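You operate a simulated robot arm through the tools that you are given. There is no shell and no other tool. Be economical: measure what you need, move in short steps, check, and stop when the job is done.

Carry out the task below with a simulated two-armed robot. There is one attempt and no reset: what you move stays moved.

TASK
Open the belt shelf, put the lot card that says "27" from the top of the narrow bench on the top of the belt shelf, then shut the shelf. Open the cupboard drawer, take the teal pot and put it inside, then shut the drawer. Open the upper drawer of the low grey cabinet, take the divider from the top of the low grey cabinet and put it in the inside of the upper drawer of the low grey cabinet and shut the drawer again. Pull the weigher drawer open. Do these in any order. Set down upright: teal pot.

It is judged by the outcome, as a careful person would: the job done as asked, and still so three seconds after it is handed in. It fails if anything else is knocked over, pushed out of place, dropped, spilled or broken.

THE ROBOT
Two 7-joint arms with fingered hands on one trunk, on a base that drives. Base frame: it is fixed to the floor where the robot stands at the start and does not move with it; the origin is under the middle of the robot, x ahead of it, y to its left, z up. Lengths are in m, angles in rad, forces in N, time in s.
The left shoulder is at the start at [0.035, 0.159, 1.079], the right one opposite. With the tool pointing down near the work surface each hand reaches from about 0.3 to 0.72 m from the robot's upright axis, wherever it stands, measured 20 degrees to its own side. Places, roughly: belt shelf [0.6, 0, 0.6]; cupboard drawer [2.8, -1.3, 0.2]; cupboard drawer inside [2.9, -1.3, 0.1]; divider (4x12x8 cm) [-0.2, 3.4, 0.9]; inside of the upper drawer of the low grey cabinet [-0.4, 3.5, 0.7]; lot card [1, 2.5, 0.75]; teal pot (7x8x9 cm) [1, 2.8, 0.9]; top of the belt shelf [0.6, 0, 0.6]; upper drawer of the low grey cabinet [-0.3, 3.4, 0.8]; weigher drawer [-1, -1.8, 0.7]. Payload 4 kg a hand.
The tool frame of a hand sits at the grasp point between the pads (the TCP): z along the fingers, y along the line on which they close. The tips reach 0.026 m beyond it. Largest opening 0.148 m; the body of the gripper starts 0.073 m behind the TCP. The gripper is a hand of 3 fingers: y runs from the thumb to the fingers, the wrist lies at [0, 0, -0.224] in the tool frame, and closing takes about 1.5 s.
Orientation is that of the tool frame in the base frame, as a unit quaternion [x, y, z, w]. With the fingers straight down and closing along the base's y, the tool's x points along the base's -x, its y along +y and its z along -z.

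THE INTERFACE
- The arms move only by the tool servo_tool. It takes "left_commands", "right_commands" or both (then of equal length, played together; a hand with none holds still); each is a list of rows, each a list of 7 numbers: the opening, from 0 (shut) to 1 (fully open), then the shift along the base's x, y, z in m, then the turn, a rotation vector about the base's x, y, z in rad. In form: [[fingers, x, y, z, wx, wy, wz], ...]. A call has 1 to 10 rows; each row shifts and turns the commanded pose from where the row before left it. A row lasts 0.2 s, in which the tool goes at most 0.05 m and 0.15 rad; a call with a longer step from one row to the next is refused whole, and so is a gripper value outside its range. Where a pose cannot be reached the arm comes as near as it can. A force on the tool above 40 N (or 10 N above the force at the start of the call, whichever is more), or a blocked arm, ends the call early, and 0.2 s more pass. The fingers move at their own pace (about 0.108 m/s each) and stop on an object; they squeeze with about 32 N. The grip force told is the motor's: it shows also when the fingers shut on nothing. Time passes only in rows, and 0.2 s behind the last, so rows that do not move let the fingers close. It gives the time, the measured TCP pose, the force on the tool (base axes), the opening and the grip force at its end, in the units of the frame above (readings bear some noise), with the torque about the TCP (base axes, N m) and any sound that the robot's microphone picked up.
- Cameras (640 x 400 px; columns grow to the right, rows downward): "scene" is now at [0.0951, 0.0152, 1.2951]; the picture's right is [0.01, -1.00, 0.01], its down [-0.71, -0.02, -0.70] and it looks along [0.70, 0.00, -0.71] (base axes); focal length 289 px, centre (320, 200). "left" rides on the left gripper at [-0.067, -0.039, -0.09] in its tool frame; the picture's right is [0.50, -0.87, 0.00], its down [0.66, 0.38, -0.65] and it looks along [0.57, 0.33, 0.76] (tool axes); focal length 222 px, centre (320, 200). "right" rides on the right gripper at [0.067, -0.039, -0.09] in its tool frame; the picture's right is [0.50, 0.87, 0.00], its down [-0.66, 0.38, -0.65] and it looks along [-0.57, 0.33, 0.76] (tool axes); focal length 222 px, centre (320, 200). There is no depth. A picture from a camera that has moved, and an enlarged one, comes with that camera's place and axes in the base frame and with its lens.
- capture(camera): a new picture of that camera. It takes no simulated time.
- lift_body(by): slides the trunk up (or, below 0, down) by that many m; the arms and the scene camera ride with it, the base frame stays. It gives what a move gives, with no picture.
- steer(legs): drives the robot by 1 to 6 legs, each [ahead, left, turn to the left] in m, m and rad, along the robot's own axes; the way and the turn of a leg run together, so that a leg with both is an arc; at most 1.5 m and 3.142 rad a leg. The arms and the cameras ride along, it lands a little off, and it stops where it bumps. It gives what a move gives.
- preshape(shape, hand): the hand has 3 fingers and takes this shape, open, in about a second: jaw (thumb against the fingers, like two jaws); tri (thumb and two fingers); tip (a fingertip pinch); poke (one finger out to press); point (the index stretched); flat (the hand flat); cup (the hand cupped); fist (a fist). The gripper value then closes the fingers along that shape, each until it touches; the sizes above hold for jaw. It gives what a move gives, with no picture.
- pan_tilt(pan, tilt): turns the head with the scene camera to pan (to the left, within 1.501 rad either way) and tilt (down, from -0.506 to 1.204), counted from straight ahead of the robot. It gives what a move gives.
- zoom(camera, box): a new picture of the part [left, top, right, bottom] of that camera's present view, enlarged. It takes no simulated time.
- sign_off(): hands the job in; it is judged then, once.

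Work in short steps. Places have to be worked out from the pictures, the camera data and where the tool is seen: move nearer, look again, correct. Check each grasp and each placing, and mend what went wrong. You have 196 turns and 176 pictures in all, those below and enlarged ones among them. Open the grippers and draw the arms clear of the work before you hand the job in, unless the task says otherwise; then end with one line.

The tools are called after "Call:" by a JSON object that holds its "method" and its "body". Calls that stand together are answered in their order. servo_tool: Moves the arms, as the interface text tells. Its arguments: {"type":"object","properties":{"left_commands":{"type":"array","items":{"type":"array","items":{"type":"number"}}},"right_commands":{"type":"array","items":{"type":"array","items":{"type":"number"}}}},"required":[]} The other tools are called the same way: lift_body (by) slides the trunk up or down; preshape (shape, hand) gives the hand a shape; steer (legs) drives the base; pan_tilt (pan, tilt) turns the head that bears the scene camera; capture (camera) takes a picture; zoom (camera, box) takes an enlarged picture of a part of a camera's view; sign_off () hands the job in.

At the start:

```text
t: 0.0
left_eef_pos: [0.5152, 0.2085, 0.8806]
left_tcp_rot: [0.001, 1.0, -0.006, 0.003]
left_force: [0.1, 0.3, -0.4]
left_moment: [0.03, -0.01, 0.0]
left_finger_gap: 0.1479
left_gripper_force: 0.0
left_shape: jaw
right_eef_pos: [0.5486, -0.2125, 0.7984]
right_tcp_rot: [0.0, 1.0, -0.006, 0.01]
right_force: [0.3, 1.0, 0.0]
right_moment: [0.02, 0.01, 0.03]
right_finger_gap: 0.1477
right_gripper_force: 0.1
right_shape: jaw
trunk travel left (down, up): [-0.25, 0.256]
robot x, y, heading: [-0.0041, -0.0002, -0.004]
head pan, tilt: [0.014, 0.796]
```

scene: 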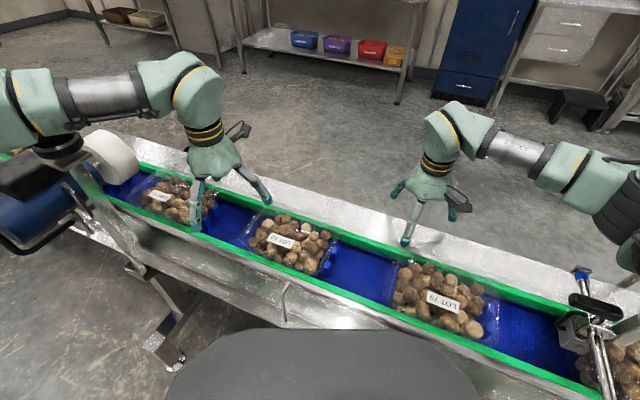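
right: 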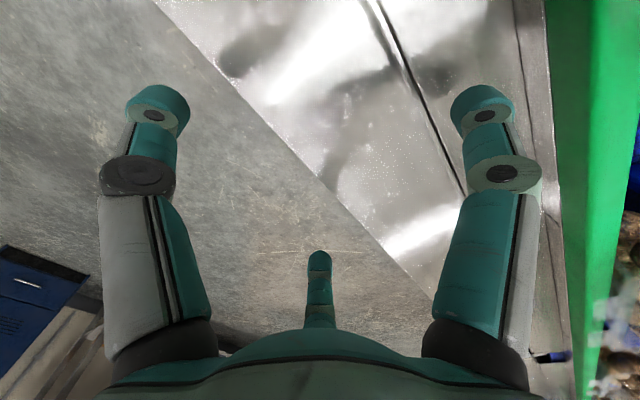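
left: 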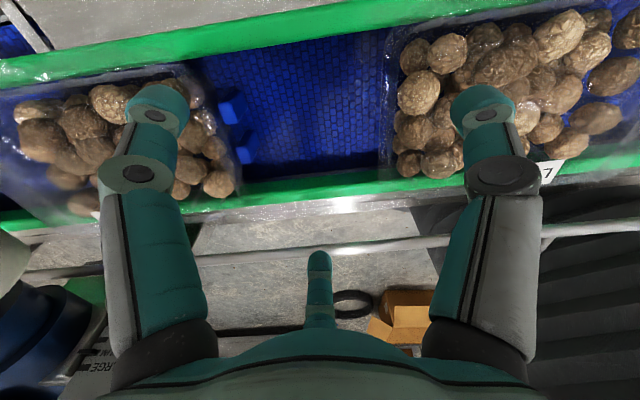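

The conveyor stands directly ahead with a metal shelf on the far side perhaps. I look around with the head first.

Call:
{"method": "pan_tilt", "body": {"pan": 0.0, "tilt": 1.1}}

Call:
{"method": "capture", "body": {"camera": "scene"}}

Call:
{"method": "pan_tilt", "body": {"pan": 1.4, "tilt": 0.4}}

Call:
{"method": "capture", "body": {"camera": "scene"}}

Call:
{"method": "pan_tilt", "body": {"pan": -1.4, "tilt": 0.4}}

Call:
{"method": "capture", "body": {"camera": "scene"}}

Call:
{"method": "pan_tilt", "body": {"pan": 0.0, "tilt": 0.3}}

Call:
{"method": "capture", "body": {"camera": "scene"}}

```text
t: 0.8
left_eef_pos: [0.5151, 0.2092, 0.8797]
left_tcp_rot: [-0.001, 1.0, -0.005, 0.002]
left_force: [0.9, 0.3, -0.1]
left_moment: [0.03, -0.01, -0.05]
left_finger_gap: 0.148
left_gripper_force: 0.1
left_shape: jaw
right_eef_pos: [0.5521, -0.2113, 0.8022]
right_tcp_rot: [0.0, 1.0, -0.007, 0.013]
right_force: [-0.2, 1.3, 0.4]
right_moment: [0.01, -0.01, 0.01]
right_finger_gap: 0.1476
right_gripper_force: 0.1
right_shape: jaw
trunk travel left (down, up): [-0.25, 0.256]
robot x, y, heading: [-0.0014, 0.0008, 0.005]
head pan, tilt: [0.0, 1.1]
```

```text
172 pictures are left
camera scene: at [0.0773, 0.0141, 1.2722], right [0.0, -1.0, 0.01], down [-0.89, -0.01, -0.46], along [0.46, -0.01, -0.89], focal length 289 px, centre (320, 200)
```

scene: 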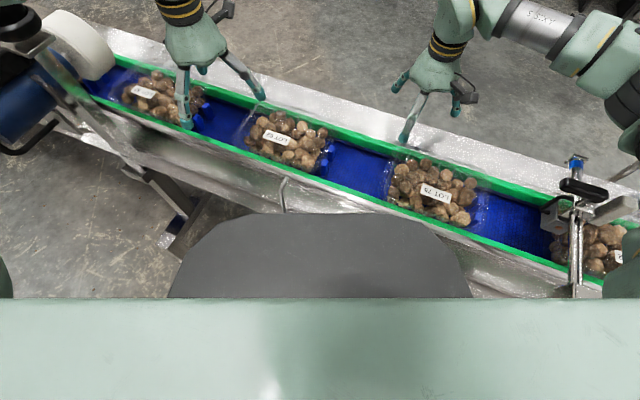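

```text
t: 2.3
left_eef_pos: [0.5159, 0.2107, 0.8802]
left_tcp_rot: [0.0, 1.0, -0.006, 0.002]
left_force: [-0.2, 0.4, -0.1]
left_moment: [0.01, 0.0, -0.04]
left_finger_gap: 0.1481
left_gripper_force: 0.1
left_shape: jaw
right_eef_pos: [0.5499, -0.2119, 0.8018]
right_tcp_rot: [0.0, 1.0, -0.008, 0.011]
right_force: [0.0, 0.0, -0.7]
right_moment: [0.04, -0.03, -0.02]
right_finger_gap: 0.1482
right_gripper_force: 0.1
right_shape: jaw
trunk travel left (down, up): [-0.25, 0.256]
robot x, y, heading: [-0.0, -0.0005, 0.002]
head pan, tilt: [1.4, 0.4]
```

```text
171 pictures are left
camera scene: at [0.0301, 0.1064, 1.3276], right [0.99, -0.17, 0.01], down [-0.06, -0.4, -0.92], along [0.16, 0.9, -0.4], focal length 289 px, centre (320, 200)
```

scene: 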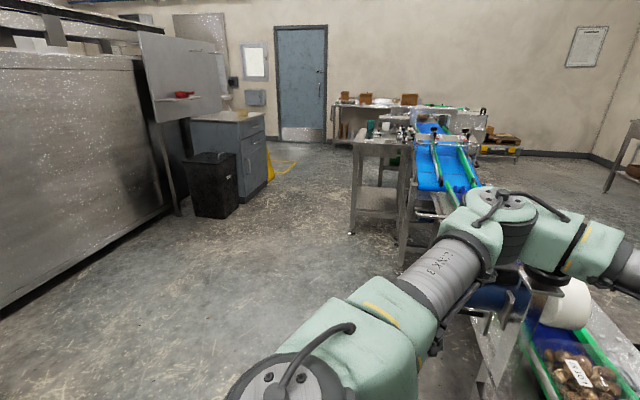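

```text
t: 4.8
left_eef_pos: [0.5157, 0.2106, 0.8793]
left_tcp_rot: [0.0, 1.0, -0.007, 0.003]
left_force: [0.3, -0.2, 0.0]
left_moment: [0.01, 0.01, -0.03]
left_finger_gap: 0.1477
left_gripper_force: 0.0
left_shape: jaw
right_eef_pos: [0.5508, -0.2113, 0.7996]
right_tcp_rot: [-0.001, 1.0, -0.008, 0.01]
right_force: [-0.3, -0.4, -0.6]
right_moment: [-0.01, 0.02, 0.0]
right_finger_gap: 0.1478
right_gripper_force: 0.0
right_shape: jaw
trunk travel left (down, up): [-0.25, 0.256]
robot x, y, heading: [0.0025, -0.0038, -0.004]
head pan, tilt: [-1.4, 0.4]
```

```text
170 pictures are left
camera scene: at [0.0307, -0.0758, 1.33], right [-0.99, -0.17, 0.0], down [-0.06, 0.37, -0.93], along [0.16, -0.91, -0.38], focal length 289 px, centre (320, 200)
```

scene: 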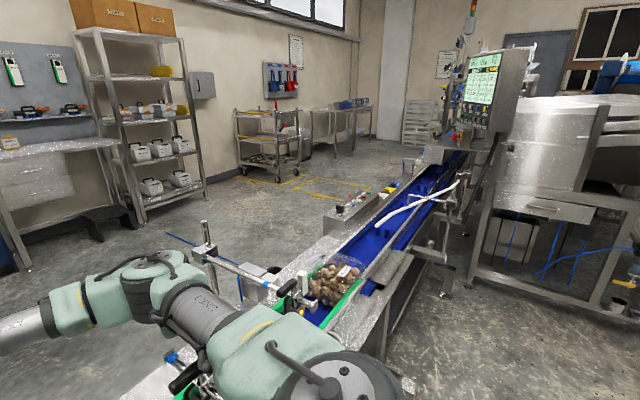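

```text
t: 6.3
left_eef_pos: [0.5154, 0.2108, 0.879]
left_tcp_rot: [0.0, 1.0, -0.007, 0.002]
left_force: [-0.6, -0.7, -0.1]
left_moment: [-0.01, 0.01, -0.01]
left_finger_gap: 0.1478
left_gripper_force: 0.0
left_shape: jaw
right_eef_pos: [0.5503, -0.2106, 0.7993]
right_tcp_rot: [0.001, 1.0, -0.007, 0.01]
right_force: [0.4, 0.0, 0.8]
right_moment: [0.01, 0.01, -0.03]
right_finger_gap: 0.1478
right_gripper_force: 0.1
right_shape: jaw
trunk travel left (down, up): [-0.25, 0.256]
robot x, y, heading: [-0.0017, -0.0023, -0.002]
head pan, tilt: [0.0, 0.3]
```

```text
169 pictures are left
camera scene: at [0.1084, 0.0157, 1.3384], right [0.0, -1.0, 0.01], down [-0.29, -0.01, -0.96], along [0.96, 0.0, -0.29], focal length 289 px, centre (320, 200)
```

scene: 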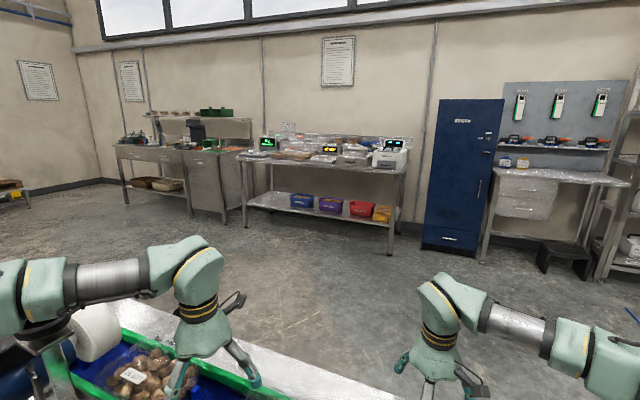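

The blue cupboard, benches and weigher are located. The belt shelf seems to be a pull-out on my side of the conveyor with a wire handle; I raise the trunk, back off and look.

Call:
{"method": "lift_body", "body": {"by": 0.12}}

Call:
{"method": "steer", "body": {"legs": [[-0.6, 0, 0]]}}

Call:
{"method": "pan_tilt", "body": {"pan": 0.0, "tilt": 0.75}}

Call:
{"method": "capture", "body": {"camera": "scene"}}

```text
t: 7.8
left_eef_pos: [0.5193, 0.1996, 0.9984]
left_tcp_rot: [0.0, 1.0, 0.0, 0.0]
left_force: [-0.3, -1.0, -0.4]
left_moment: [-0.04, -0.01, 0.03]
left_finger_gap: 0.148
left_gripper_force: 0.1
left_shape: jaw
right_eef_pos: [0.5529, -0.2206, 0.9108]
right_tcp_rot: [0.0, 1.0, -0.001, 0.006]
right_force: [-0.3, -0.4, 0.3]
right_moment: [-0.03, 0.01, 0.0]
right_finger_gap: 0.148
right_gripper_force: 0.2
right_shape: jaw
trunk travel left (down, up): [-0.37, 0.136]
robot x, y, heading: [-0.0014, -0.0022, 0.001]
head pan, tilt: [0.0, 0.3]
```

```text
t: 10.3
left_eef_pos: [0.1011, 0.2076, 0.9984]
left_tcp_rot: [-0.009, 1.0, 0.0, 0.0]
left_force: [-0.3, 0.8, 0.0]
left_moment: [-0.01, -0.04, -0.01]
left_finger_gap: 0.148
left_gripper_force: 0.0
left_shape: jaw
right_eef_pos: [0.15, -0.2036, 0.9136]
right_tcp_rot: [-0.027, 0.999, 0.005, 0.022]
right_force: [22.5, 14.5, -13.5]
right_moment: [0.71, 0.51, 1.5]
right_finger_gap: 0.1479
right_gripper_force: 0.1
right_shape: jaw
trunk travel left (down, up): [-0.37, 0.136]
robot x, y, heading: [-0.4153, 0.0009, 0.014]
head pan, tilt: [0.0, 0.3]
stopped in leg 1: the force on the tool passed its limit at 82 N (the readings are from after the stop); the commanded pose is now the measured one
```

```text
t: 11.2
left_eef_pos: [0.1039, 0.2085, 0.9953]
left_tcp_rot: [-0.007, 1.0, 0.0, -0.002]
left_force: [-0.6, -0.7, 0.0]
left_moment: [0.0, 0.01, 0.0]
left_finger_gap: 0.1481
left_gripper_force: 0.0
left_shape: jaw
right_eef_pos: [0.1498, -0.2051, 0.9121]
right_tcp_rot: [-0.023, 1.0, 0.002, 0.017]
right_force: [16.1, 19.7, -3.3]
right_moment: [-0.24, 0.44, 1.13]
right_finger_gap: 0.1481
right_gripper_force: 0.0
right_shape: jaw
trunk travel left (down, up): [-0.37, 0.136]
robot x, y, heading: [-0.4122, 0.0005, 0.011]
head pan, tilt: [0.0, 0.75]
```

```text
168 pictures are left
camera scene: at [-0.3071, 0.0027, 1.4163], right [0.02, -1.0, 0.0], down [-0.68, -0.01, -0.73], along [0.73, 0.01, -0.68], focal length 289 px, centre (320, 200)
```

scene: 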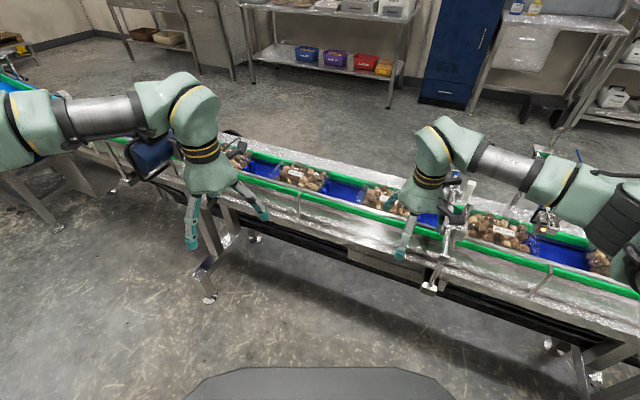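

The right hand ran against the sensor bracket on the belt. Take a closer look.

Call:
{"method": "zoom", "body": {"camera": "scene", "box": [330, 100, 570, 320]}}

Call:
{"method": "capture", "body": {"camera": "right"}}

```text
1.82 times, centred on (450, 210) of scene
camera zoom: at [-0.3071, 0.0027, 1.4163], right [0.02, -1.0, 0.0], down [-0.68, -0.01, -0.73], along [0.73, 0.01, -0.68], focal length 526 px, centre (84, 182)
```

zoom: 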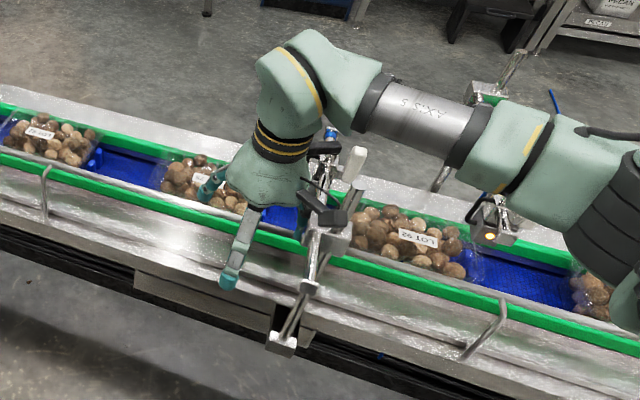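

```text
166 pictures are left
camera right: at [0.0795, -0.2463, 1.0003], right [-0.54, 0.84, -0.02], down [0.61, 0.4, 0.68], along [0.58, 0.36, -0.73], focal length 222 px, centre (320, 200)
```

right: 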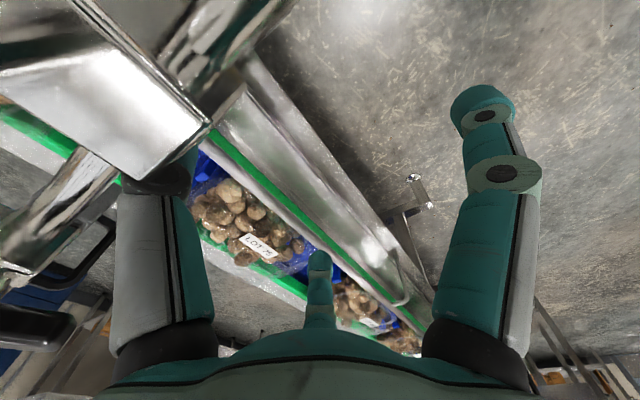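

The bracket box presses the right hand toward +x,+y. I ease the hand off that way, then up.

Call:
{"method": "servo_tool", "body": {"right_commands": [[1, 0.03, 0.03, 0, 0, 0, 0], [1, 0.03, 0.02, 0.0, 0, 0, 0], [1, 0.0, 0.0, 0.04, 0, 0, 0], [1, 0.0, 0.0, 0.04, 0, 0, 0], [1, 0.0, 0.0, 0.04, 0, 0, 0], [1, 0.0, 0.0, 0.04, 0, 0, 0]]}}

Call:
{"method": "capture", "body": {"camera": "scene"}}

```text
t: 12.6
left_eef_pos: [0.1015, 0.2049, 0.9984]
left_tcp_rot: [-0.008, 1.0, 0.001, 0.0]
left_force: [0.0, -0.1, 0.8]
left_moment: [0.03, -0.01, 0.01]
left_finger_gap: 0.1481
left_gripper_force: 0.0
left_shape: jaw
right_eef_pos: [0.2043, -0.1588, 1.0734]
right_tcp_rot: [-0.021, 1.0, 0.003, 0.019]
right_force: [0.6, -0.7, -0.1]
right_moment: [0.01, -0.04, -0.02]
right_finger_gap: 0.148
right_gripper_force: 0.2
right_shape: jaw
trunk travel left (down, up): [-0.37, 0.136]
robot x, y, heading: [-0.4132, -0.0016, 0.014]
head pan, tilt: [0.0, 0.75]
```

```text
165 pictures are left
camera scene: at [-0.3119, -0.0005, 1.4166], right [0.01, -1.0, 0.0], down [-0.68, -0.01, -0.73], along [0.73, 0.01, -0.68], focal length 289 px, centre (320, 200)
```

scene: 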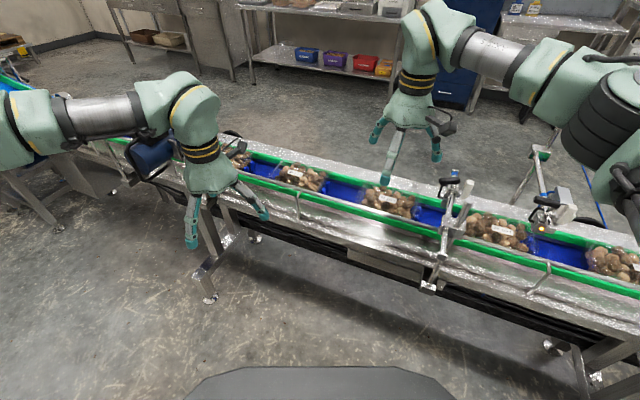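

Free. Now look closely at what's under the belt.

Call:
{"method": "zoom", "body": {"camera": "scene", "box": [250, 190, 490, 340]}}

```text
2.67 times, centred on (370, 265) of scene
camera zoom: at [-0.3119, -0.0005, 1.4166], right [0.01, -1.0, 0.0], down [-0.68, -0.01, -0.73], along [0.73, 0.01, -0.68], focal length 771 px, centre (187, 27)
```

zoom: 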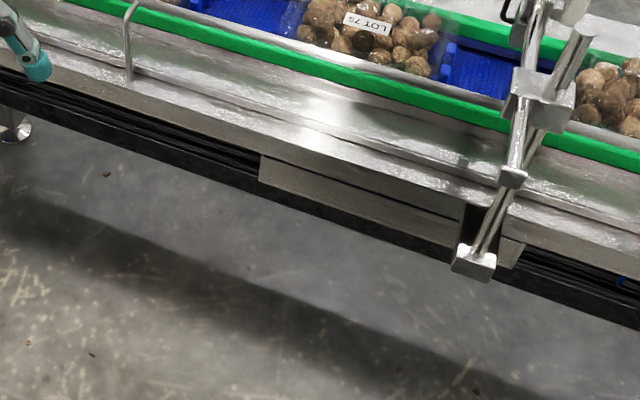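

The near-side panel looks like a fixed cover at most; I need views from elsewhere. Raise both hands higher and back off further.

Call:
{"method": "servo_tool", "body": {"right_commands": [[1, 0, 0, 0.05, 0, 0, 0], [1, 0, 0, 0.05, 0, 0, 0], [1, 0, 0, 0.03, 0, 0, 0]], "left_commands": [[1, 0, 0, 0.05, 0, 0, 0], [1, 0, 0, 0.05, 0, 0, 0], [1, 0, 0, 0.05, 0, 0, 0]]}}

Call:
{"method": "steer", "body": {"legs": [[-0.5, 0, 0]]}}

Call:
{"method": "pan_tilt", "body": {"pan": 0.0, "tilt": 0.6}}

Call:
{"method": "capture", "body": {"camera": "scene"}}

Call:
{"method": "pan_tilt", "body": {"pan": 0.9, "tilt": 0.4}}

Call:
{"method": "capture", "body": {"camera": "scene"}}

Call:
{"method": "pan_tilt", "body": {"pan": -1.0, "tilt": 0.4}}

Call:
{"method": "capture", "body": {"camera": "scene"}}

```text
t: 13.4
left_eef_pos: [0.0997, 0.2017, 1.1469]
left_tcp_rot: [-0.007, 1.0, 0.001, 0.0]
left_force: [-0.1, -0.9, -0.3]
left_moment: [0.0, 0.0, -0.03]
left_finger_gap: 0.148
left_gripper_force: 0.1
left_shape: jaw
right_eef_pos: [0.2064, -0.1608, 1.2048]
right_tcp_rot: [-0.02, 1.0, 0.003, 0.017]
right_force: [0.1, -0.3, 0.2]
right_moment: [0.04, -0.04, 0.01]
right_finger_gap: 0.1478
right_gripper_force: 0.0
right_shape: jaw
trunk travel left (down, up): [-0.37, 0.136]
robot x, y, heading: [-0.413, -0.0009, 0.012]
head pan, tilt: [0.0, 0.75]
```

```text
t: 16.4
left_eef_pos: [-0.4063, 0.1953, 1.1452]
left_tcp_rot: [-0.007, 1.0, 0.0, -0.001]
left_force: [-0.7, -0.2, 0.2]
left_moment: [0.03, -0.02, 0.01]
left_finger_gap: 0.1479
left_gripper_force: 0.1
left_shape: jaw
right_eef_pos: [-0.3004, -0.1697, 1.2022]
right_tcp_rot: [-0.02, 1.0, 0.002, 0.016]
right_force: [0.2, -0.2, -0.3]
right_moment: [-0.02, -0.03, 0.0]
right_finger_gap: 0.1483
right_gripper_force: 0.0
right_shape: jaw
trunk travel left (down, up): [-0.37, 0.136]
robot x, y, heading: [-0.9228, -0.0085, 0.014]
head pan, tilt: [0.0, 0.75]
```

```text
t: 17.1
left_eef_pos: [-0.4073, 0.1956, 1.1462]
left_tcp_rot: [-0.007, 1.0, 0.001, 0.0]
left_force: [0.0, 0.5, 0.6]
left_moment: [-0.04, 0.01, 0.02]
left_finger_gap: 0.1478
left_gripper_force: 0.0
left_shape: jaw
right_eef_pos: [-0.3016, -0.169, 1.203]
right_tcp_rot: [-0.02, 1.0, 0.002, 0.017]
right_force: [-0.1, -1.0, 0.1]
right_moment: [-0.01, -0.01, 0.01]
right_finger_gap: 0.148
right_gripper_force: 0.1
right_shape: jaw
trunk travel left (down, up): [-0.37, 0.136]
robot x, y, heading: [-0.9239, -0.0081, 0.017]
head pan, tilt: [0.0, 0.6]
```

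```text
163 pictures are left
camera scene: at [-0.8146, -0.0081, 1.4293], right [0.01, -1.0, 0.0], down [-0.57, -0.01, -0.82], along [0.82, 0.01, -0.57], focal length 289 px, centre (320, 200)
```

scene: 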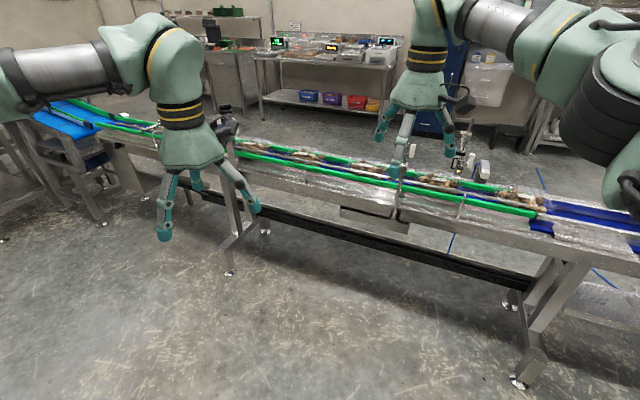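

```text
t: 18.3
left_eef_pos: [-0.4076, 0.1955, 1.1454]
left_tcp_rot: [-0.007, 1.0, 0.0, 0.001]
left_force: [-0.4, 1.1, 0.1]
left_moment: [0.0, -0.01, 0.05]
left_finger_gap: 0.148
left_gripper_force: 0.0
left_shape: jaw
right_eef_pos: [-0.3018, -0.1688, 1.203]
right_tcp_rot: [-0.02, 1.0, 0.003, 0.017]
right_force: [0.2, -0.3, 0.3]
right_moment: [0.0, 0.02, -0.03]
right_finger_gap: 0.1481
right_gripper_force: 0.0
right_shape: jaw
trunk travel left (down, up): [-0.37, 0.136]
robot x, y, heading: [-0.9213, -0.0097, 0.018]
head pan, tilt: [0.901, 0.4]
```

```text
162 pictures are left
camera scene: at [-0.846, 0.064, 1.4476], right [0.79, -0.61, 0.0], down [-0.24, -0.31, -0.92], along [0.56, 0.73, -0.39], focal length 289 px, centre (320, 200)
```

scene: 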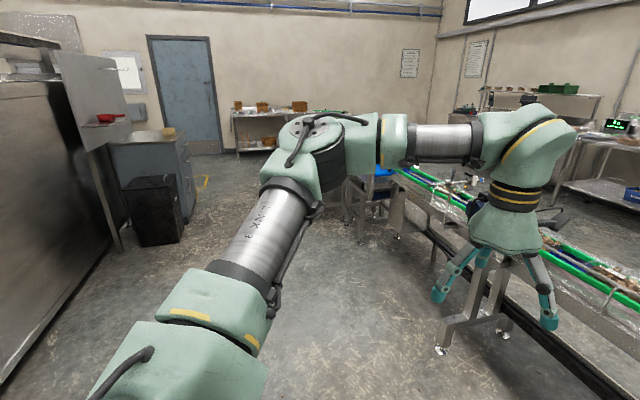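

```text
t: 20.1
left_eef_pos: [-0.407, 0.1962, 1.1454]
left_tcp_rot: [-0.007, 1.0, 0.001, 0.0]
left_force: [-0.3, -0.3, 0.0]
left_moment: [-0.01, 0.0, 0.01]
left_finger_gap: 0.1479
left_gripper_force: 0.1
left_shape: jaw
right_eef_pos: [-0.3009, -0.1687, 1.2027]
right_tcp_rot: [-0.02, 1.0, 0.002, 0.018]
right_force: [-0.7, 0.5, -0.2]
right_moment: [-0.01, 0.0, 0.02]
right_finger_gap: 0.1479
right_gripper_force: 0.1
right_shape: jaw
trunk travel left (down, up): [-0.37, 0.136]
robot x, y, heading: [-0.9261, -0.0116, 0.017]
head pan, tilt: [-1.0, 0.4]
```

```text
161 pictures are left
camera scene: at [-0.8513, -0.0865, 1.4476], right [-0.83, -0.55, 0.0], down [-0.22, 0.32, -0.92], along [0.51, -0.77, -0.39], focal length 289 px, centre (320, 200)
```

scene: 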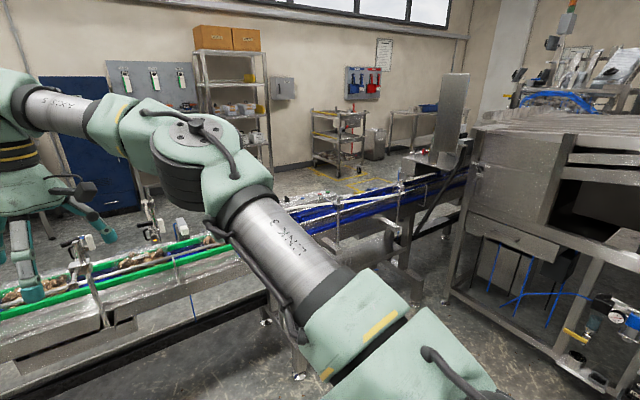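

The weigher drawer lies around pixel (510,235). I zoom in on it and on the belt's underside panel.

Call:
{"method": "zoom", "body": {"camera": "scene", "box": [440, 130, 640, 330]}}

Call:
{"method": "zoom", "body": {"camera": "scene", "box": [0, 180, 280, 380]}}

```text
2.00 times, centred on (540, 230) of scene
camera zoom: at [-0.8513, -0.0865, 1.4476], right [-0.83, -0.55, 0.0], down [-0.22, 0.32, -0.92], along [0.51, -0.77, -0.39], focal length 578 px, centre (-120, 140)
```

zoom: 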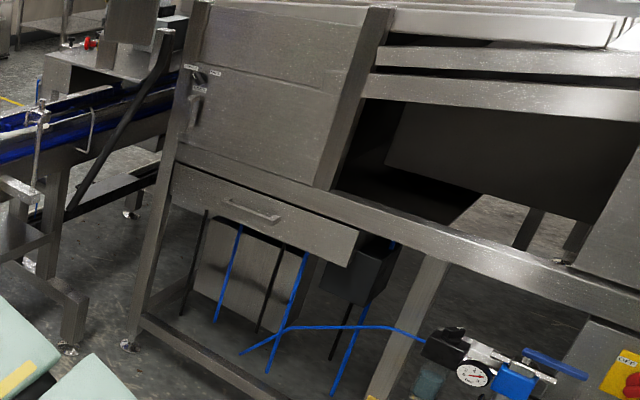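

```text
2.00 times, centred on (140, 280) of scene
camera zoom: at [-0.8513, -0.0865, 1.4476], right [-0.83, -0.55, 0.0], down [-0.22, 0.32, -0.92], along [0.51, -0.77, -0.39], focal length 578 px, centre (680, 40)
```

zoom: 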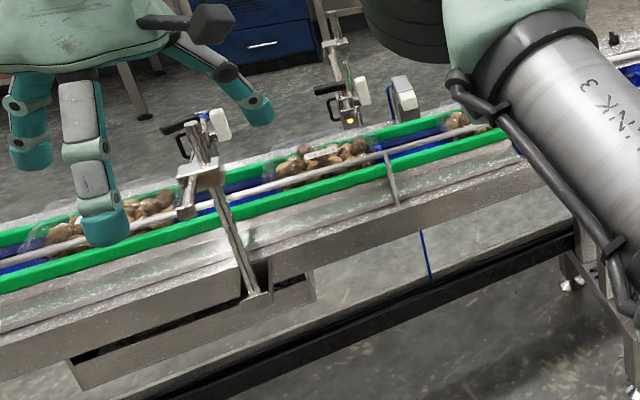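

Weigher drawer has a bar handle near (-0.92,-1.7,0.7). I turn to face it and look again.

Call:
{"method": "steer", "body": {"legs": [[0, 0, -1.5], [0.4, 0, 0]]}}

Call:
{"method": "pan_tilt", "body": {"pan": 0.0, "tilt": 0.6}}

Call:
{"method": "capture", "body": {"camera": "scene"}}

```text
t: 26.3
left_eef_pos: [-0.6309, -0.9001, 1.147]
left_tcp_rot: [0.669, 0.743, 0.0, 0.0]
left_force: [0.4, -0.1, -0.2]
left_moment: [0.01, -0.03, -0.03]
left_finger_gap: 0.1479
left_gripper_force: 0.1
left_shape: jaw
right_eef_pos: [-0.9846, -1.0394, 1.2035]
right_tcp_rot: [0.659, 0.752, -0.011, 0.014]
right_force: [-0.4, -0.5, 0.4]
right_moment: [-0.02, 0.06, 0.01]
right_finger_gap: 0.148
right_gripper_force: 0.0
right_shape: jaw
trunk travel left (down, up): [-0.37, 0.136]
robot x, y, heading: [-0.882, -0.4063, -1.47]
head pan, tilt: [-1.0, 0.4]
```

```text
t: 27.5
left_eef_pos: [-0.6311, -0.9019, 1.1467]
left_tcp_rot: [0.669, 0.743, 0.001, 0.0]
left_force: [0.1, -0.3, -0.2]
left_moment: [0.03, -0.01, 0.01]
left_finger_gap: 0.1479
left_gripper_force: 0.0
left_shape: jaw
right_eef_pos: [-0.9833, -1.0396, 1.2031]
right_tcp_rot: [0.659, 0.752, -0.01, 0.014]
right_force: [-0.1, 0.2, 0.1]
right_moment: [0.0, 0.0, -0.04]
right_finger_gap: 0.1479
right_gripper_force: 0.0
right_shape: jaw
trunk travel left (down, up): [-0.37, 0.136]
robot x, y, heading: [-0.8814, -0.4031, -1.466]
head pan, tilt: [0.0, 0.6]
```

```text
158 pictures are left
camera scene: at [-0.8701, -0.5145, 1.4293], right [-0.99, -0.1, 0.0], down [-0.06, 0.56, -0.82], along [0.09, -0.82, -0.57], focal length 289 px, centre (320, 200)
```

scene: 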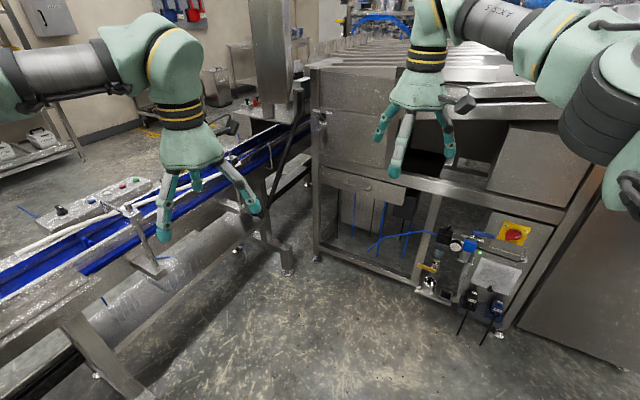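

I zoom on the drawer from here to triangulate.

Call:
{"method": "zoom", "body": {"camera": "scene", "box": [290, 120, 450, 240]}}

```text
3.33 times, centred on (370, 180) of scene
camera zoom: at [-0.8701, -0.5145, 1.4293], right [-0.99, -0.1, 0.0], down [-0.06, 0.56, -0.82], along [0.09, -0.82, -0.57], focal length 964 px, centre (153, 267)
```

zoom: 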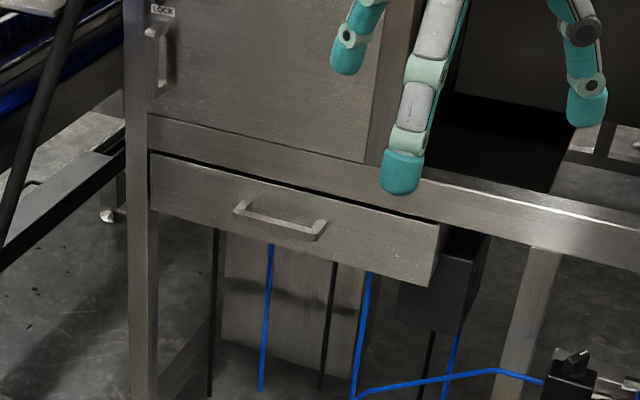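

Handle triangulates to about (-0.92,-1.66,0.72), face normal ≈(0.36,0.93). I square up to it, lower the trunk and will use the left hand.

Call:
{"method": "steer", "body": {"legs": [[0, 0, -0.474], [0, 0.27, 0]]}}

Call:
{"method": "lift_body", "body": {"by": -0.2}}

```text
t: 30.8
left_eef_pos: [-0.637, -1.0577, 1.1465]
left_tcp_rot: [0.826, 0.564, 0.0, 0.001]
left_force: [0.7, 0.2, 1.1]
left_moment: [-0.01, -0.04, -0.02]
left_finger_gap: 0.1479
left_gripper_force: 0.1
left_shape: jaw
right_eef_pos: [-1.0144, -1.0187, 1.2026]
right_tcp_rot: [0.818, 0.575, -0.012, 0.012]
right_force: [0.5, 0.8, 0.0]
right_moment: [0.01, -0.06, -0.01]
right_finger_gap: 0.148
right_gripper_force: 0.1
right_shape: jaw
trunk travel left (down, up): [-0.37, 0.136]
robot x, y, heading: [-0.6308, -0.5048, -1.946]
head pan, tilt: [0.0, 0.6]
```

```text
t: 33.0
left_eef_pos: [-0.6362, -1.0572, 0.9482]
left_tcp_rot: [0.826, 0.564, 0.0, -0.001]
left_force: [-0.4, 0.7, 0.1]
left_moment: [0.04, 0.0, -0.03]
left_finger_gap: 0.1478
left_gripper_force: 0.1
left_shape: jaw
right_eef_pos: [-1.0132, -1.02, 1.0044]
right_tcp_rot: [0.818, 0.575, -0.014, 0.011]
right_force: [0.2, -0.2, 0.5]
right_moment: [-0.02, -0.03, 0.0]
right_finger_gap: 0.148
right_gripper_force: 0.0
right_shape: jaw
trunk travel left (down, up): [-0.17, 0.336]
robot x, y, heading: [-0.6331, -0.5036, -1.944]
head pan, tilt: [0.0, 0.6]
```

Now turn the left hand to point forward with fingers closing vertically; draw the right hand back.

Call:
{"method": "servo_tool", "body": {"left_commands": [[1, 0, 0, 0, -0.1119, -0.0488, -0.0863], [1, 0, 0, 0, -0.1119, -0.0488, -0.0863], [1, 0, 0, 0, -0.1119, -0.0488, -0.0863], [1, 0, 0, 0, -0.1119, -0.0488, -0.0863], [1, 0, 0, 0, -0.1119, -0.0488, -0.0863], [1, 0, 0, 0, -0.1119, -0.0488, -0.0863], [1, 0, 0, 0, -0.1119, -0.0488, -0.0863]], "right_commands": [[1, 0.018, 0.046, 0, 0, 0, 0], [1, 0.018, 0.046, 0, 0, 0, 0], [1, 0.018, 0.046, 0, 0, 0, 0], [1, 0.018, 0.046, 0, 0, 0, 0], [1, 0, 0, 0, 0, 0, 0], [1, 0, 0, 0, 0, 0, 0], [1, 0, 0, 0, 0, 0, 0]]}}

Call:
{"method": "servo_tool", "body": {"left_commands": [[1, 0, 0, 0, -0.1119, -0.0488, -0.0863], [1, 0, 0, 0, -0.1119, -0.0488, -0.0863], [1, 0, 0, 0, -0.1119, -0.0488, -0.0863], [1, 0, 0, 0, -0.1119, -0.0488, -0.0863], [1, 0, 0, 0, -0.1119, -0.0488, -0.0863], [1, 0, 0, 0, -0.1119, -0.0488, -0.0863], [1, 0, 0, 0, -0.1119, -0.0488, -0.0863]]}}

Call:
{"method": "capture", "body": {"camera": "scene"}}

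```text
t: 34.6
left_eef_pos: [-0.6374, -1.0578, 0.9472]
left_tcp_rot: [0.877, 0.25, -0.076, 0.402]
left_force: [-0.8, 0.1, 0.3]
left_moment: [0.01, -0.03, 0.03]
left_finger_gap: 0.1477
left_gripper_force: 0.1
left_shape: jaw
right_eef_pos: [-0.94, -0.8353, 1.005]
right_tcp_rot: [0.818, 0.575, -0.013, 0.012]
right_force: [-0.2, 0.3, 0.2]
right_moment: [-0.01, -0.01, 0.02]
right_finger_gap: 0.1479
right_gripper_force: 0.1
right_shape: jaw
trunk travel left (down, up): [-0.17, 0.336]
robot x, y, heading: [-0.6277, -0.5031, -1.944]
head pan, tilt: [0.0, 0.6]
```

```text
t: 36.2
left_eef_pos: [-0.7685, -0.9655, 1.0711]
left_tcp_rot: [0.698, -0.126, -0.125, 0.694]
left_force: [-0.4, 0.4, 0.4]
left_moment: [-0.03, 0.0, 0.02]
left_finger_gap: 0.1479
left_gripper_force: 0.0
left_shape: jaw
left hand out of reach, approached as far as the arm can: row 4, 5, 6, 7
right_eef_pos: [-0.9418, -0.8347, 1.006]
right_tcp_rot: [0.818, 0.575, -0.014, 0.012]
right_force: [-0.4, 0.1, 0.1]
right_moment: [-0.03, 0.02, 0.0]
right_finger_gap: 0.1478
right_gripper_force: 0.1
right_shape: jaw
trunk travel left (down, up): [-0.17, 0.336]
robot x, y, heading: [-0.6323, -0.502, -1.944]
head pan, tilt: [0.0, 0.6]
```

```text
156 pictures are left
camera scene: at [-0.6717, -0.603, 1.2306], right [-0.93, 0.36, 0.0], down [0.21, 0.53, -0.83], along [-0.3, -0.77, -0.56], focal length 289 px, centre (320, 200)
```

scene: 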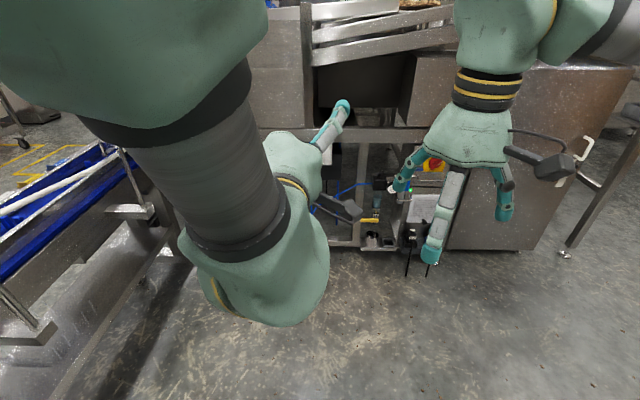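

Orientation is right (pointing at the machine, fingers closing vertically) but position lagged. I command it lower and toward the middle to see if it's reachable there.

Call:
{"method": "servo_tool", "body": {"left_commands": [[1, -0.02, 0.008, -0.04, 0, 0, 0], [1, -0.02, 0.008, -0.04, 0, 0, 0], [1, -0.02, 0.008, -0.04, 0, 0, 0], [1, -0.02, 0.008, -0.04, 0, 0, 0], [1, -0.02, 0.008, -0.04, 0, 0, 0]]}}

Call:
{"method": "capture", "body": {"camera": "scene"}}

```text
t: 37.6
left_eef_pos: [-0.8543, -0.9515, 1.0338]
left_tcp_rot: [0.702, -0.08, -0.144, 0.693]
left_force: [-0.6, -0.8, -0.1]
left_moment: [-0.01, 0.0, 0.01]
left_finger_gap: 0.1479
left_gripper_force: 0.0
left_shape: jaw
left hand out of reach, approached as far as the arm can: row 1, 2, 3, 4, 5
right_eef_pos: [-0.9404, -0.8348, 1.0052]
right_tcp_rot: [0.818, 0.575, -0.013, 0.012]
right_force: [-0.3, 0.0, -0.2]
right_moment: [-0.01, 0.0, -0.02]
right_finger_gap: 0.148
right_gripper_force: 0.0
right_shape: jaw
trunk travel left (down, up): [-0.17, 0.336]
robot x, y, heading: [-0.6337, -0.5057, -1.944]
head pan, tilt: [0.0, 0.6]
stopped in row 5 (left hand): the arm was blocked; the commanded pose is now the measured one
```

```text
155 pictures are left
camera scene: at [-0.6704, -0.605, 1.2305], right [-0.93, 0.36, 0.0], down [0.2, 0.53, -0.82], along [-0.3, -0.77, -0.57], focal length 289 px, centre (320, 200)
```

scene: 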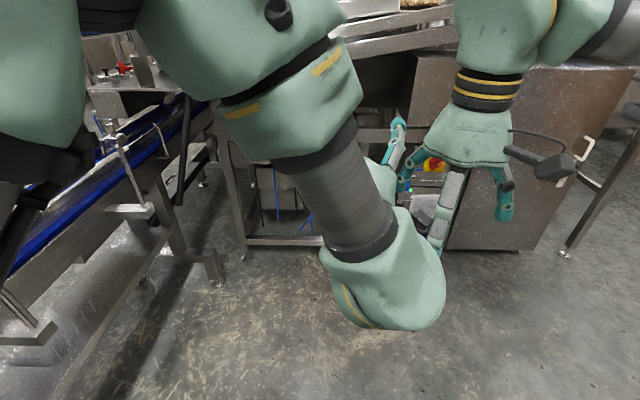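

The wrist is cramped near the body; extending further forward should ease it. I move the hand ahead, left and down.

Call:
{"method": "servo_tool", "body": {"left_commands": [[1, 0.0076, -0.0353, -0.032, 0, 0, 0], [1, 0.0076, -0.0353, -0.032, 0, 0, 0], [1, 0.0076, -0.0353, -0.032, 0, 0, 0], [1, 0.0076, -0.0353, -0.032, 0, 0, 0], [1, 0.0076, -0.0353, -0.032, 0, 0, 0], [1, 0.0076, -0.0353, -0.032, 0, 0, 0]]}}

Call:
{"method": "capture", "body": {"camera": "scene"}}

```text
t: 39.0
left_eef_pos: [-0.8907, -1.0686, 0.9833]
left_tcp_rot: [0.711, -0.052, -0.14, 0.687]
left_force: [-0.6, 0.2, 0.5]
left_moment: [0.01, 0.05, 0.0]
left_finger_gap: 0.1478
left_gripper_force: 0.0
left_shape: jaw
left hand out of reach, approached as far as the arm can: row 2, 3, 4, 5, 6
right_eef_pos: [-0.9417, -0.837, 1.0046]
right_tcp_rot: [0.818, 0.575, -0.013, 0.012]
right_force: [-0.2, -0.4, 0.6]
right_moment: [-0.02, 0.02, -0.01]
right_finger_gap: 0.148
right_gripper_force: 0.1
right_shape: jaw
trunk travel left (down, up): [-0.17, 0.336]
robot x, y, heading: [-0.6327, -0.5007, -1.941]
head pan, tilt: [0.0, 0.6]
```

```text
154 pictures are left
camera scene: at [-0.671, -0.6053, 1.2304], right [-0.93, 0.36, 0.0], down [0.21, 0.53, -0.82], along [-0.3, -0.77, -0.57], focal length 289 px, centre (320, 200)
```

scene: 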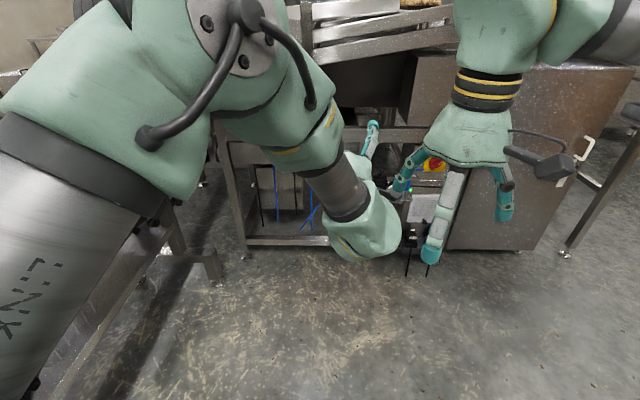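

This roll is against a joint limit. I roll the hand the other way (180° about the pointing direction).

Call:
{"method": "servo_tool", "body": {"left_commands": [[1, 0, 0, 0, 0.0545, 0.1387, 0], [1, 0, 0, 0, 0.0545, 0.1387, 0], [1, 0, 0, 0, 0.0545, 0.1387, 0], [1, 0, 0, 0, 0.0545, 0.1387, 0], [1, 0, 0, 0, 0.0545, 0.1387, 0], [1, 0, 0, 0, 0.0545, 0.1387, 0], [1, 0, 0, 0, 0.0545, 0.1387, 0], [1, 0, 0, 0, 0.0545, 0.1387, 0], [1, 0, 0, 0, 0.0545, 0.1387, 0], [1, 0, 0, 0, 0.0545, 0.1387, 0]]}}

Call:
{"method": "servo_tool", "body": {"left_commands": [[1, 0, 0, 0, 0.0545, 0.1387, 0], [1, 0, 0, 0, 0.0545, 0.1387, 0], [1, 0, 0, 0, 0.0545, 0.1387, 0], [1, 0, 0, 0, 0.0545, 0.1387, 0], [1, 0, 0, 0, 0.0545, 0.1387, 0], [1, 0, 0, 0, 0.0545, 0.1387, 0], [1, 0, 0, 0, 0.0545, 0.1387, 0], [1, 0, 0, 0, 0.0545, 0.1387, 0], [1, 0, 0, 0, 0.0545, 0.1387, 0], [1, 0, 0, 0, 0.0545, 0.1387, 0]]}}

Call:
{"method": "capture", "body": {"camera": "scene"}}

```text
t: 41.2
left_eef_pos: [-0.8934, -1.0612, 0.9672]
left_tcp_rot: [0.594, 0.433, -0.558, 0.386]
left_force: [0.3, 0.2, 0.0]
left_moment: [0.0, -0.02, 0.03]
left_finger_gap: 0.1481
left_gripper_force: 0.0
left_shape: jaw
right_eef_pos: [-0.9412, -0.836, 1.0048]
right_tcp_rot: [0.818, 0.575, -0.014, 0.012]
right_force: [0.3, -0.5, 0.4]
right_moment: [-0.02, -0.01, -0.03]
right_finger_gap: 0.1481
right_gripper_force: 0.1
right_shape: jaw
trunk travel left (down, up): [-0.17, 0.336]
robot x, y, heading: [-0.6295, -0.4986, -1.948]
head pan, tilt: [0.0, 0.6]
```

```text
t: 43.6
left_eef_pos: [-0.8997, -1.0673, 0.9824]
left_tcp_rot: [0.141, 0.719, -0.67, -0.118]
left_force: [-0.2, 0.1, 0.7]
left_moment: [-0.01, -0.01, -0.01]
left_finger_gap: 0.1479
left_gripper_force: 0.1
left_shape: jaw
left hand out of reach, approached as far as the arm can: row 1, 2, 3, 4, 5, 6, 7, 8, 9, 10
right_eef_pos: [-0.9398, -0.8359, 1.0049]
right_tcp_rot: [0.818, 0.575, -0.014, 0.012]
right_force: [0.0, -0.3, 0.4]
right_moment: [-0.02, 0.04, 0.02]
right_finger_gap: 0.1483
right_gripper_force: 0.0
right_shape: jaw
trunk travel left (down, up): [-0.17, 0.336]
robot x, y, heading: [-0.6323, -0.5026, -1.941]
head pan, tilt: [0.0, 0.6]
stopped in row 10 (left hand): the arm was blocked; the commanded pose is now the measured one
```

```text
153 pictures are left
camera scene: at [-0.6704, -0.6052, 1.2305], right [-0.93, 0.36, 0.0], down [0.2, 0.53, -0.82], along [-0.3, -0.77, -0.57], focal length 289 px, centre (320, 200)
```

scene: 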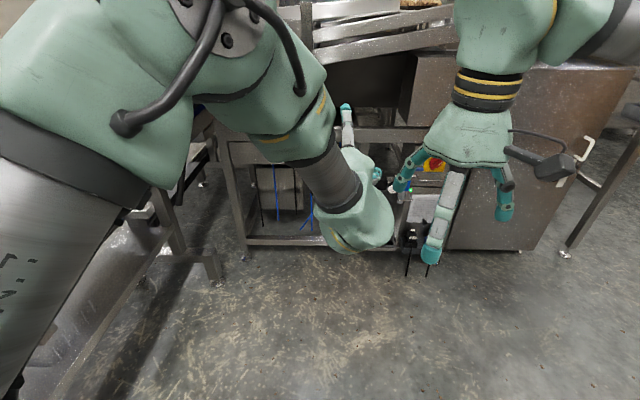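

The roll is free but the position seems limited by the wrist bend. I tilt the hand 45° downward and move toward left/lower to test reach.

Call:
{"method": "servo_tool", "body": {"left_commands": [[1, 0.012, -0.005, 0, 0.122, -0.048, 0], [1, 0.02, -0.01, -0.01, 0.122, -0.048, 0], [1, 0.025, -0.01, -0.022, 0.122, -0.048, 0], [1, 0.025, -0.01, -0.022, 0.122, -0.048, 0], [1, 0.025, -0.01, -0.022, 0.122, -0.048, 0], [1, 0.025, -0.01, -0.022, 0.122, -0.048, 0]]}}

Call:
{"method": "capture", "body": {"camera": "scene"}}

```text
t: 45.0
left_eef_pos: [-0.7677, -1.1194, 0.8861]
left_tcp_rot: [0.187, 0.919, -0.342, -0.06]
left_force: [-0.2, -0.1, -0.3]
left_moment: [0.0, 0.02, 0.01]
left_finger_gap: 0.1478
left_gripper_force: 0.0
left_shape: jaw
right_eef_pos: [-0.9417, -0.8368, 1.005]
right_tcp_rot: [0.818, 0.575, -0.013, 0.011]
right_force: [0.7, 0.0, 0.3]
right_moment: [0.02, -0.01, 0.0]
right_finger_gap: 0.148
right_gripper_force: 0.1
right_shape: jaw
trunk travel left (down, up): [-0.17, 0.336]
robot x, y, heading: [-0.6287, -0.5046, -1.942]
head pan, tilt: [0.0, 0.6]
```

```text
152 pictures are left
camera scene: at [-0.6697, -0.606, 1.2304], right [-0.93, 0.36, 0.0], down [0.2, 0.53, -0.82], along [-0.3, -0.77, -0.57], focal length 289 px, centre (320, 200)
```

scene: 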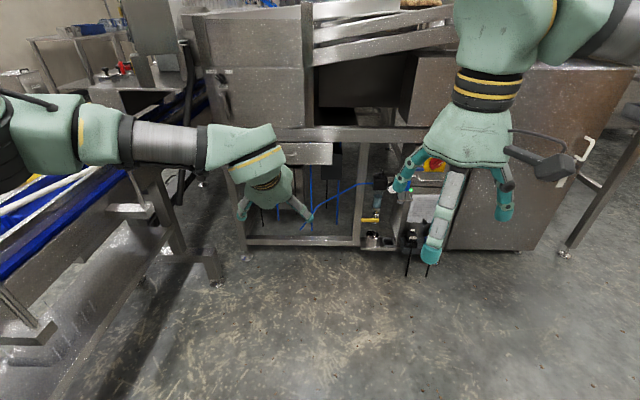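

Good posture now. I flatten the tilt to ~30°, lower to handle height, and shift left toward the handle's line.

Call:
{"method": "servo_tool", "body": {"left_commands": [[1, 0.02, -0.008, -0.035, -0.122, 0.048, 0], [1, 0.02, -0.008, -0.035, -0.122, 0.048, 0], [1, 0.02, -0.008, -0.035, 0, 0, 0], [1, 0, 0, -0.035, 0, 0, 0]]}}

Call:
{"method": "capture", "body": {"camera": "left"}}

```text
t: 46.0
left_eef_pos: [-0.7505, -1.1547, 0.8053]
left_tcp_rot: [0.175, 0.87, -0.456, -0.074]
left_force: [-0.2, 0.2, -0.1]
left_moment: [0.02, -0.02, 0.01]
left_finger_gap: 0.1478
left_gripper_force: 0.1
left_shape: jaw
left hand out of reach, approached as far as the arm can: row 2, 3, 4
right_eef_pos: [-0.9423, -0.8379, 1.0031]
right_tcp_rot: [0.818, 0.575, -0.012, 0.013]
right_force: [-0.1, 0.2, -0.8]
right_moment: [0.0, -0.03, -0.03]
right_finger_gap: 0.1484
right_gripper_force: 0.1
right_shape: jaw
trunk travel left (down, up): [-0.17, 0.336]
robot x, y, heading: [-0.632, -0.503, -1.94]
head pan, tilt: [0.0, 0.6]
```

```text
151 pictures are left
camera left: at [-0.6725, -1.1298, 0.8905], right [-0.67, -0.27, 0.69], down [-0.33, 0.94, 0.05], along [-0.67, -0.2, -0.72], focal length 222 px, centre (320, 200)
```

left: 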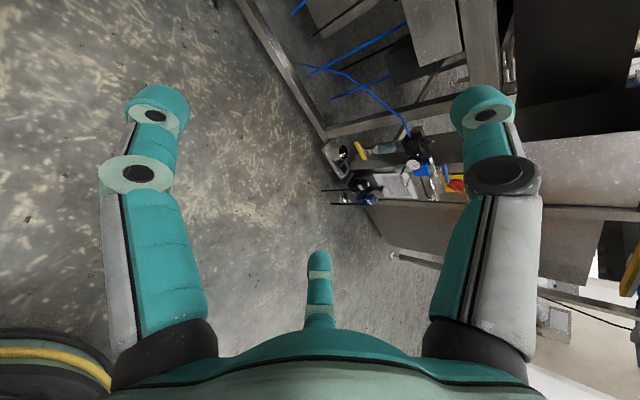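

The wrist limit is ~35° below horizontal at this trunk height. I lower the trunk so the forearm gets flatter, then check.

Call:
{"method": "lift_body", "body": {"by": -0.12}}

Call:
{"method": "servo_tool", "body": {"left_commands": [[1, 0, 0, 0.02, 0, 0, 0], [1, 0, 0, 0.02, 0, 0, 0]]}}

Call:
{"method": "capture", "body": {"camera": "scene"}}

```text
t: 47.5
left_eef_pos: [-0.7501, -1.1529, 0.684]
left_tcp_rot: [0.175, 0.87, -0.456, -0.075]
left_force: [0.1, 0.4, 0.1]
left_moment: [0.0, 0.0, -0.01]
left_finger_gap: 0.1482
left_gripper_force: 0.1
left_shape: jaw
right_eef_pos: [-0.9406, -0.8355, 0.8841]
right_tcp_rot: [0.818, 0.575, -0.013, 0.012]
right_force: [-0.9, 0.2, -0.4]
right_moment: [0.02, -0.01, 0.01]
right_finger_gap: 0.1481
right_gripper_force: 0.0
right_shape: jaw
trunk travel left (down, up): [-0.05, 0.456]
robot x, y, heading: [-0.6315, -0.501, -1.943]
head pan, tilt: [0.0, 0.6]
```

```text
t: 48.1
left_eef_pos: [-0.7498, -1.1547, 0.724]
left_tcp_rot: [0.175, 0.87, -0.455, -0.076]
left_force: [0.4, 0.5, -0.4]
left_moment: [-0.03, -0.01, 0.0]
left_finger_gap: 0.1479
left_gripper_force: 0.0
left_shape: jaw
right_eef_pos: [-0.941, -0.8355, 0.884]
right_tcp_rot: [0.818, 0.575, -0.014, 0.011]
right_force: [0.0, -0.2, -0.2]
right_moment: [-0.02, 0.01, 0.0]
right_finger_gap: 0.1481
right_gripper_force: 0.0
right_shape: jaw
trunk travel left (down, up): [-0.05, 0.456]
robot x, y, heading: [-0.6311, -0.5023, -1.943]
head pan, tilt: [0.0, 0.6]
```

```text
150 pictures are left
camera scene: at [-0.6704, -0.605, 1.1091], right [-0.93, 0.36, 0.0], down [0.2, 0.53, -0.82], along [-0.3, -0.77, -0.57], focal length 289 px, centre (320, 200)
```

scene: 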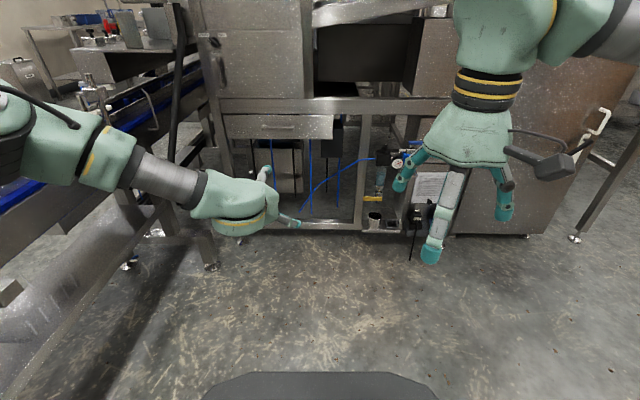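

Handle visible at (288,127), consistent with (-0.925,-1.65,0.72); hand is laterally aligned. I flatten the hand a bit more, then drive ahead.

Call:
{"method": "servo_tool", "body": {"left_commands": [[1, 0, 0, 0, -0.122, 0.048, 0], [1, 0.0, 0.0, 0, -0.122, 0.048, 0]]}}

Call:
{"method": "steer", "body": {"legs": [[0.36, 0.0, 0]]}}

Call:
{"method": "capture", "body": {"camera": "scene"}}

```text
t: 48.7
left_eef_pos: [-0.7599, -1.1586, 0.7356]
left_tcp_rot: [0.168, 0.848, -0.496, -0.077]
left_force: [-0.2, 0.2, -0.3]
left_moment: [0.03, -0.01, 0.02]
left_finger_gap: 0.148
left_gripper_force: 0.0
left_shape: jaw
left hand out of reach, approached as far as the arm can: row 1, 2
right_eef_pos: [-0.9398, -0.8363, 0.8834]
right_tcp_rot: [0.818, 0.575, -0.014, 0.012]
right_force: [0.4, -0.2, -1.1]
right_moment: [-0.01, -0.01, 0.03]
right_finger_gap: 0.1478
right_gripper_force: 0.0
right_shape: jaw
trunk travel left (down, up): [-0.05, 0.456]
robot x, y, heading: [-0.6328, -0.5073, -1.939]
head pan, tilt: [0.0, 0.6]
```

```text
t: 51.0
left_eef_pos: [-0.8938, -1.4916, 0.7349]
left_tcp_rot: [0.171, 0.849, -0.495, -0.077]
left_force: [1.9, -0.6, 0.4]
left_moment: [-0.01, 0.0, 0.03]
left_finger_gap: 0.148
left_gripper_force: 0.0
left_shape: jaw
right_eef_pos: [-1.0732, -1.1702, 0.8836]
right_tcp_rot: [0.819, 0.573, -0.014, 0.012]
right_force: [-0.1, 0.0, -0.8]
right_moment: [0.0, -0.02, 0.01]
right_finger_gap: 0.1481
right_gripper_force: 0.1
right_shape: jaw
trunk travel left (down, up): [-0.05, 0.456]
robot x, y, heading: [-0.7575, -0.8402, -1.946]
head pan, tilt: [0.0, 0.6]
```

```text
149 pictures are left
camera scene: at [-0.802, -0.9396, 1.109], right [-0.93, 0.37, 0.0], down [0.21, 0.53, -0.82], along [-0.3, -0.77, -0.57], focal length 289 px, centre (320, 200)
```

scene: 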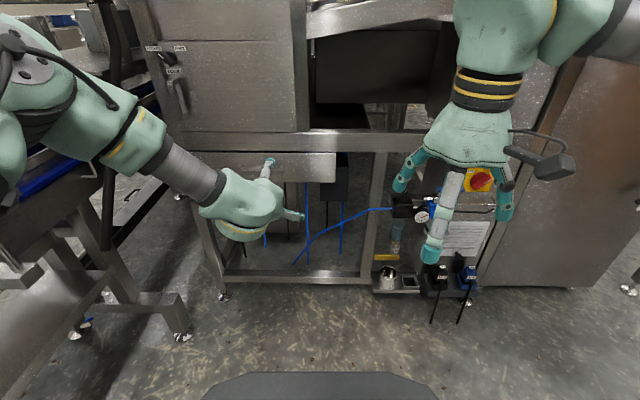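

I zoom on the hand and handle.

Call:
{"method": "zoom", "body": {"camera": "scene", "box": [170, 120, 350, 260]}}

```text
2.86 times, centred on (260, 190) of scene
camera zoom: at [-0.802, -0.9396, 1.109], right [-0.93, 0.37, 0.0], down [0.21, 0.53, -0.82], along [-0.3, -0.77, -0.57], focal length 826 px, centre (491, 229)
```

zoom: 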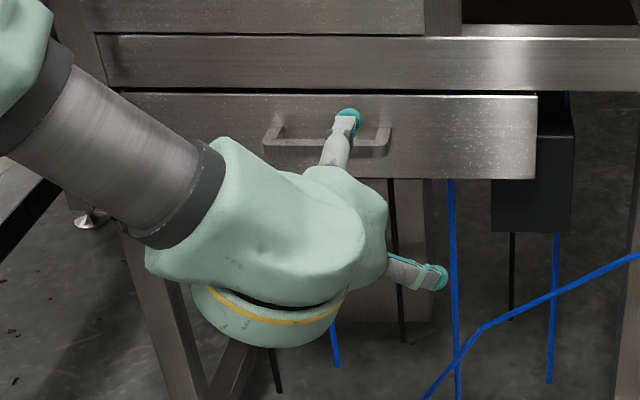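

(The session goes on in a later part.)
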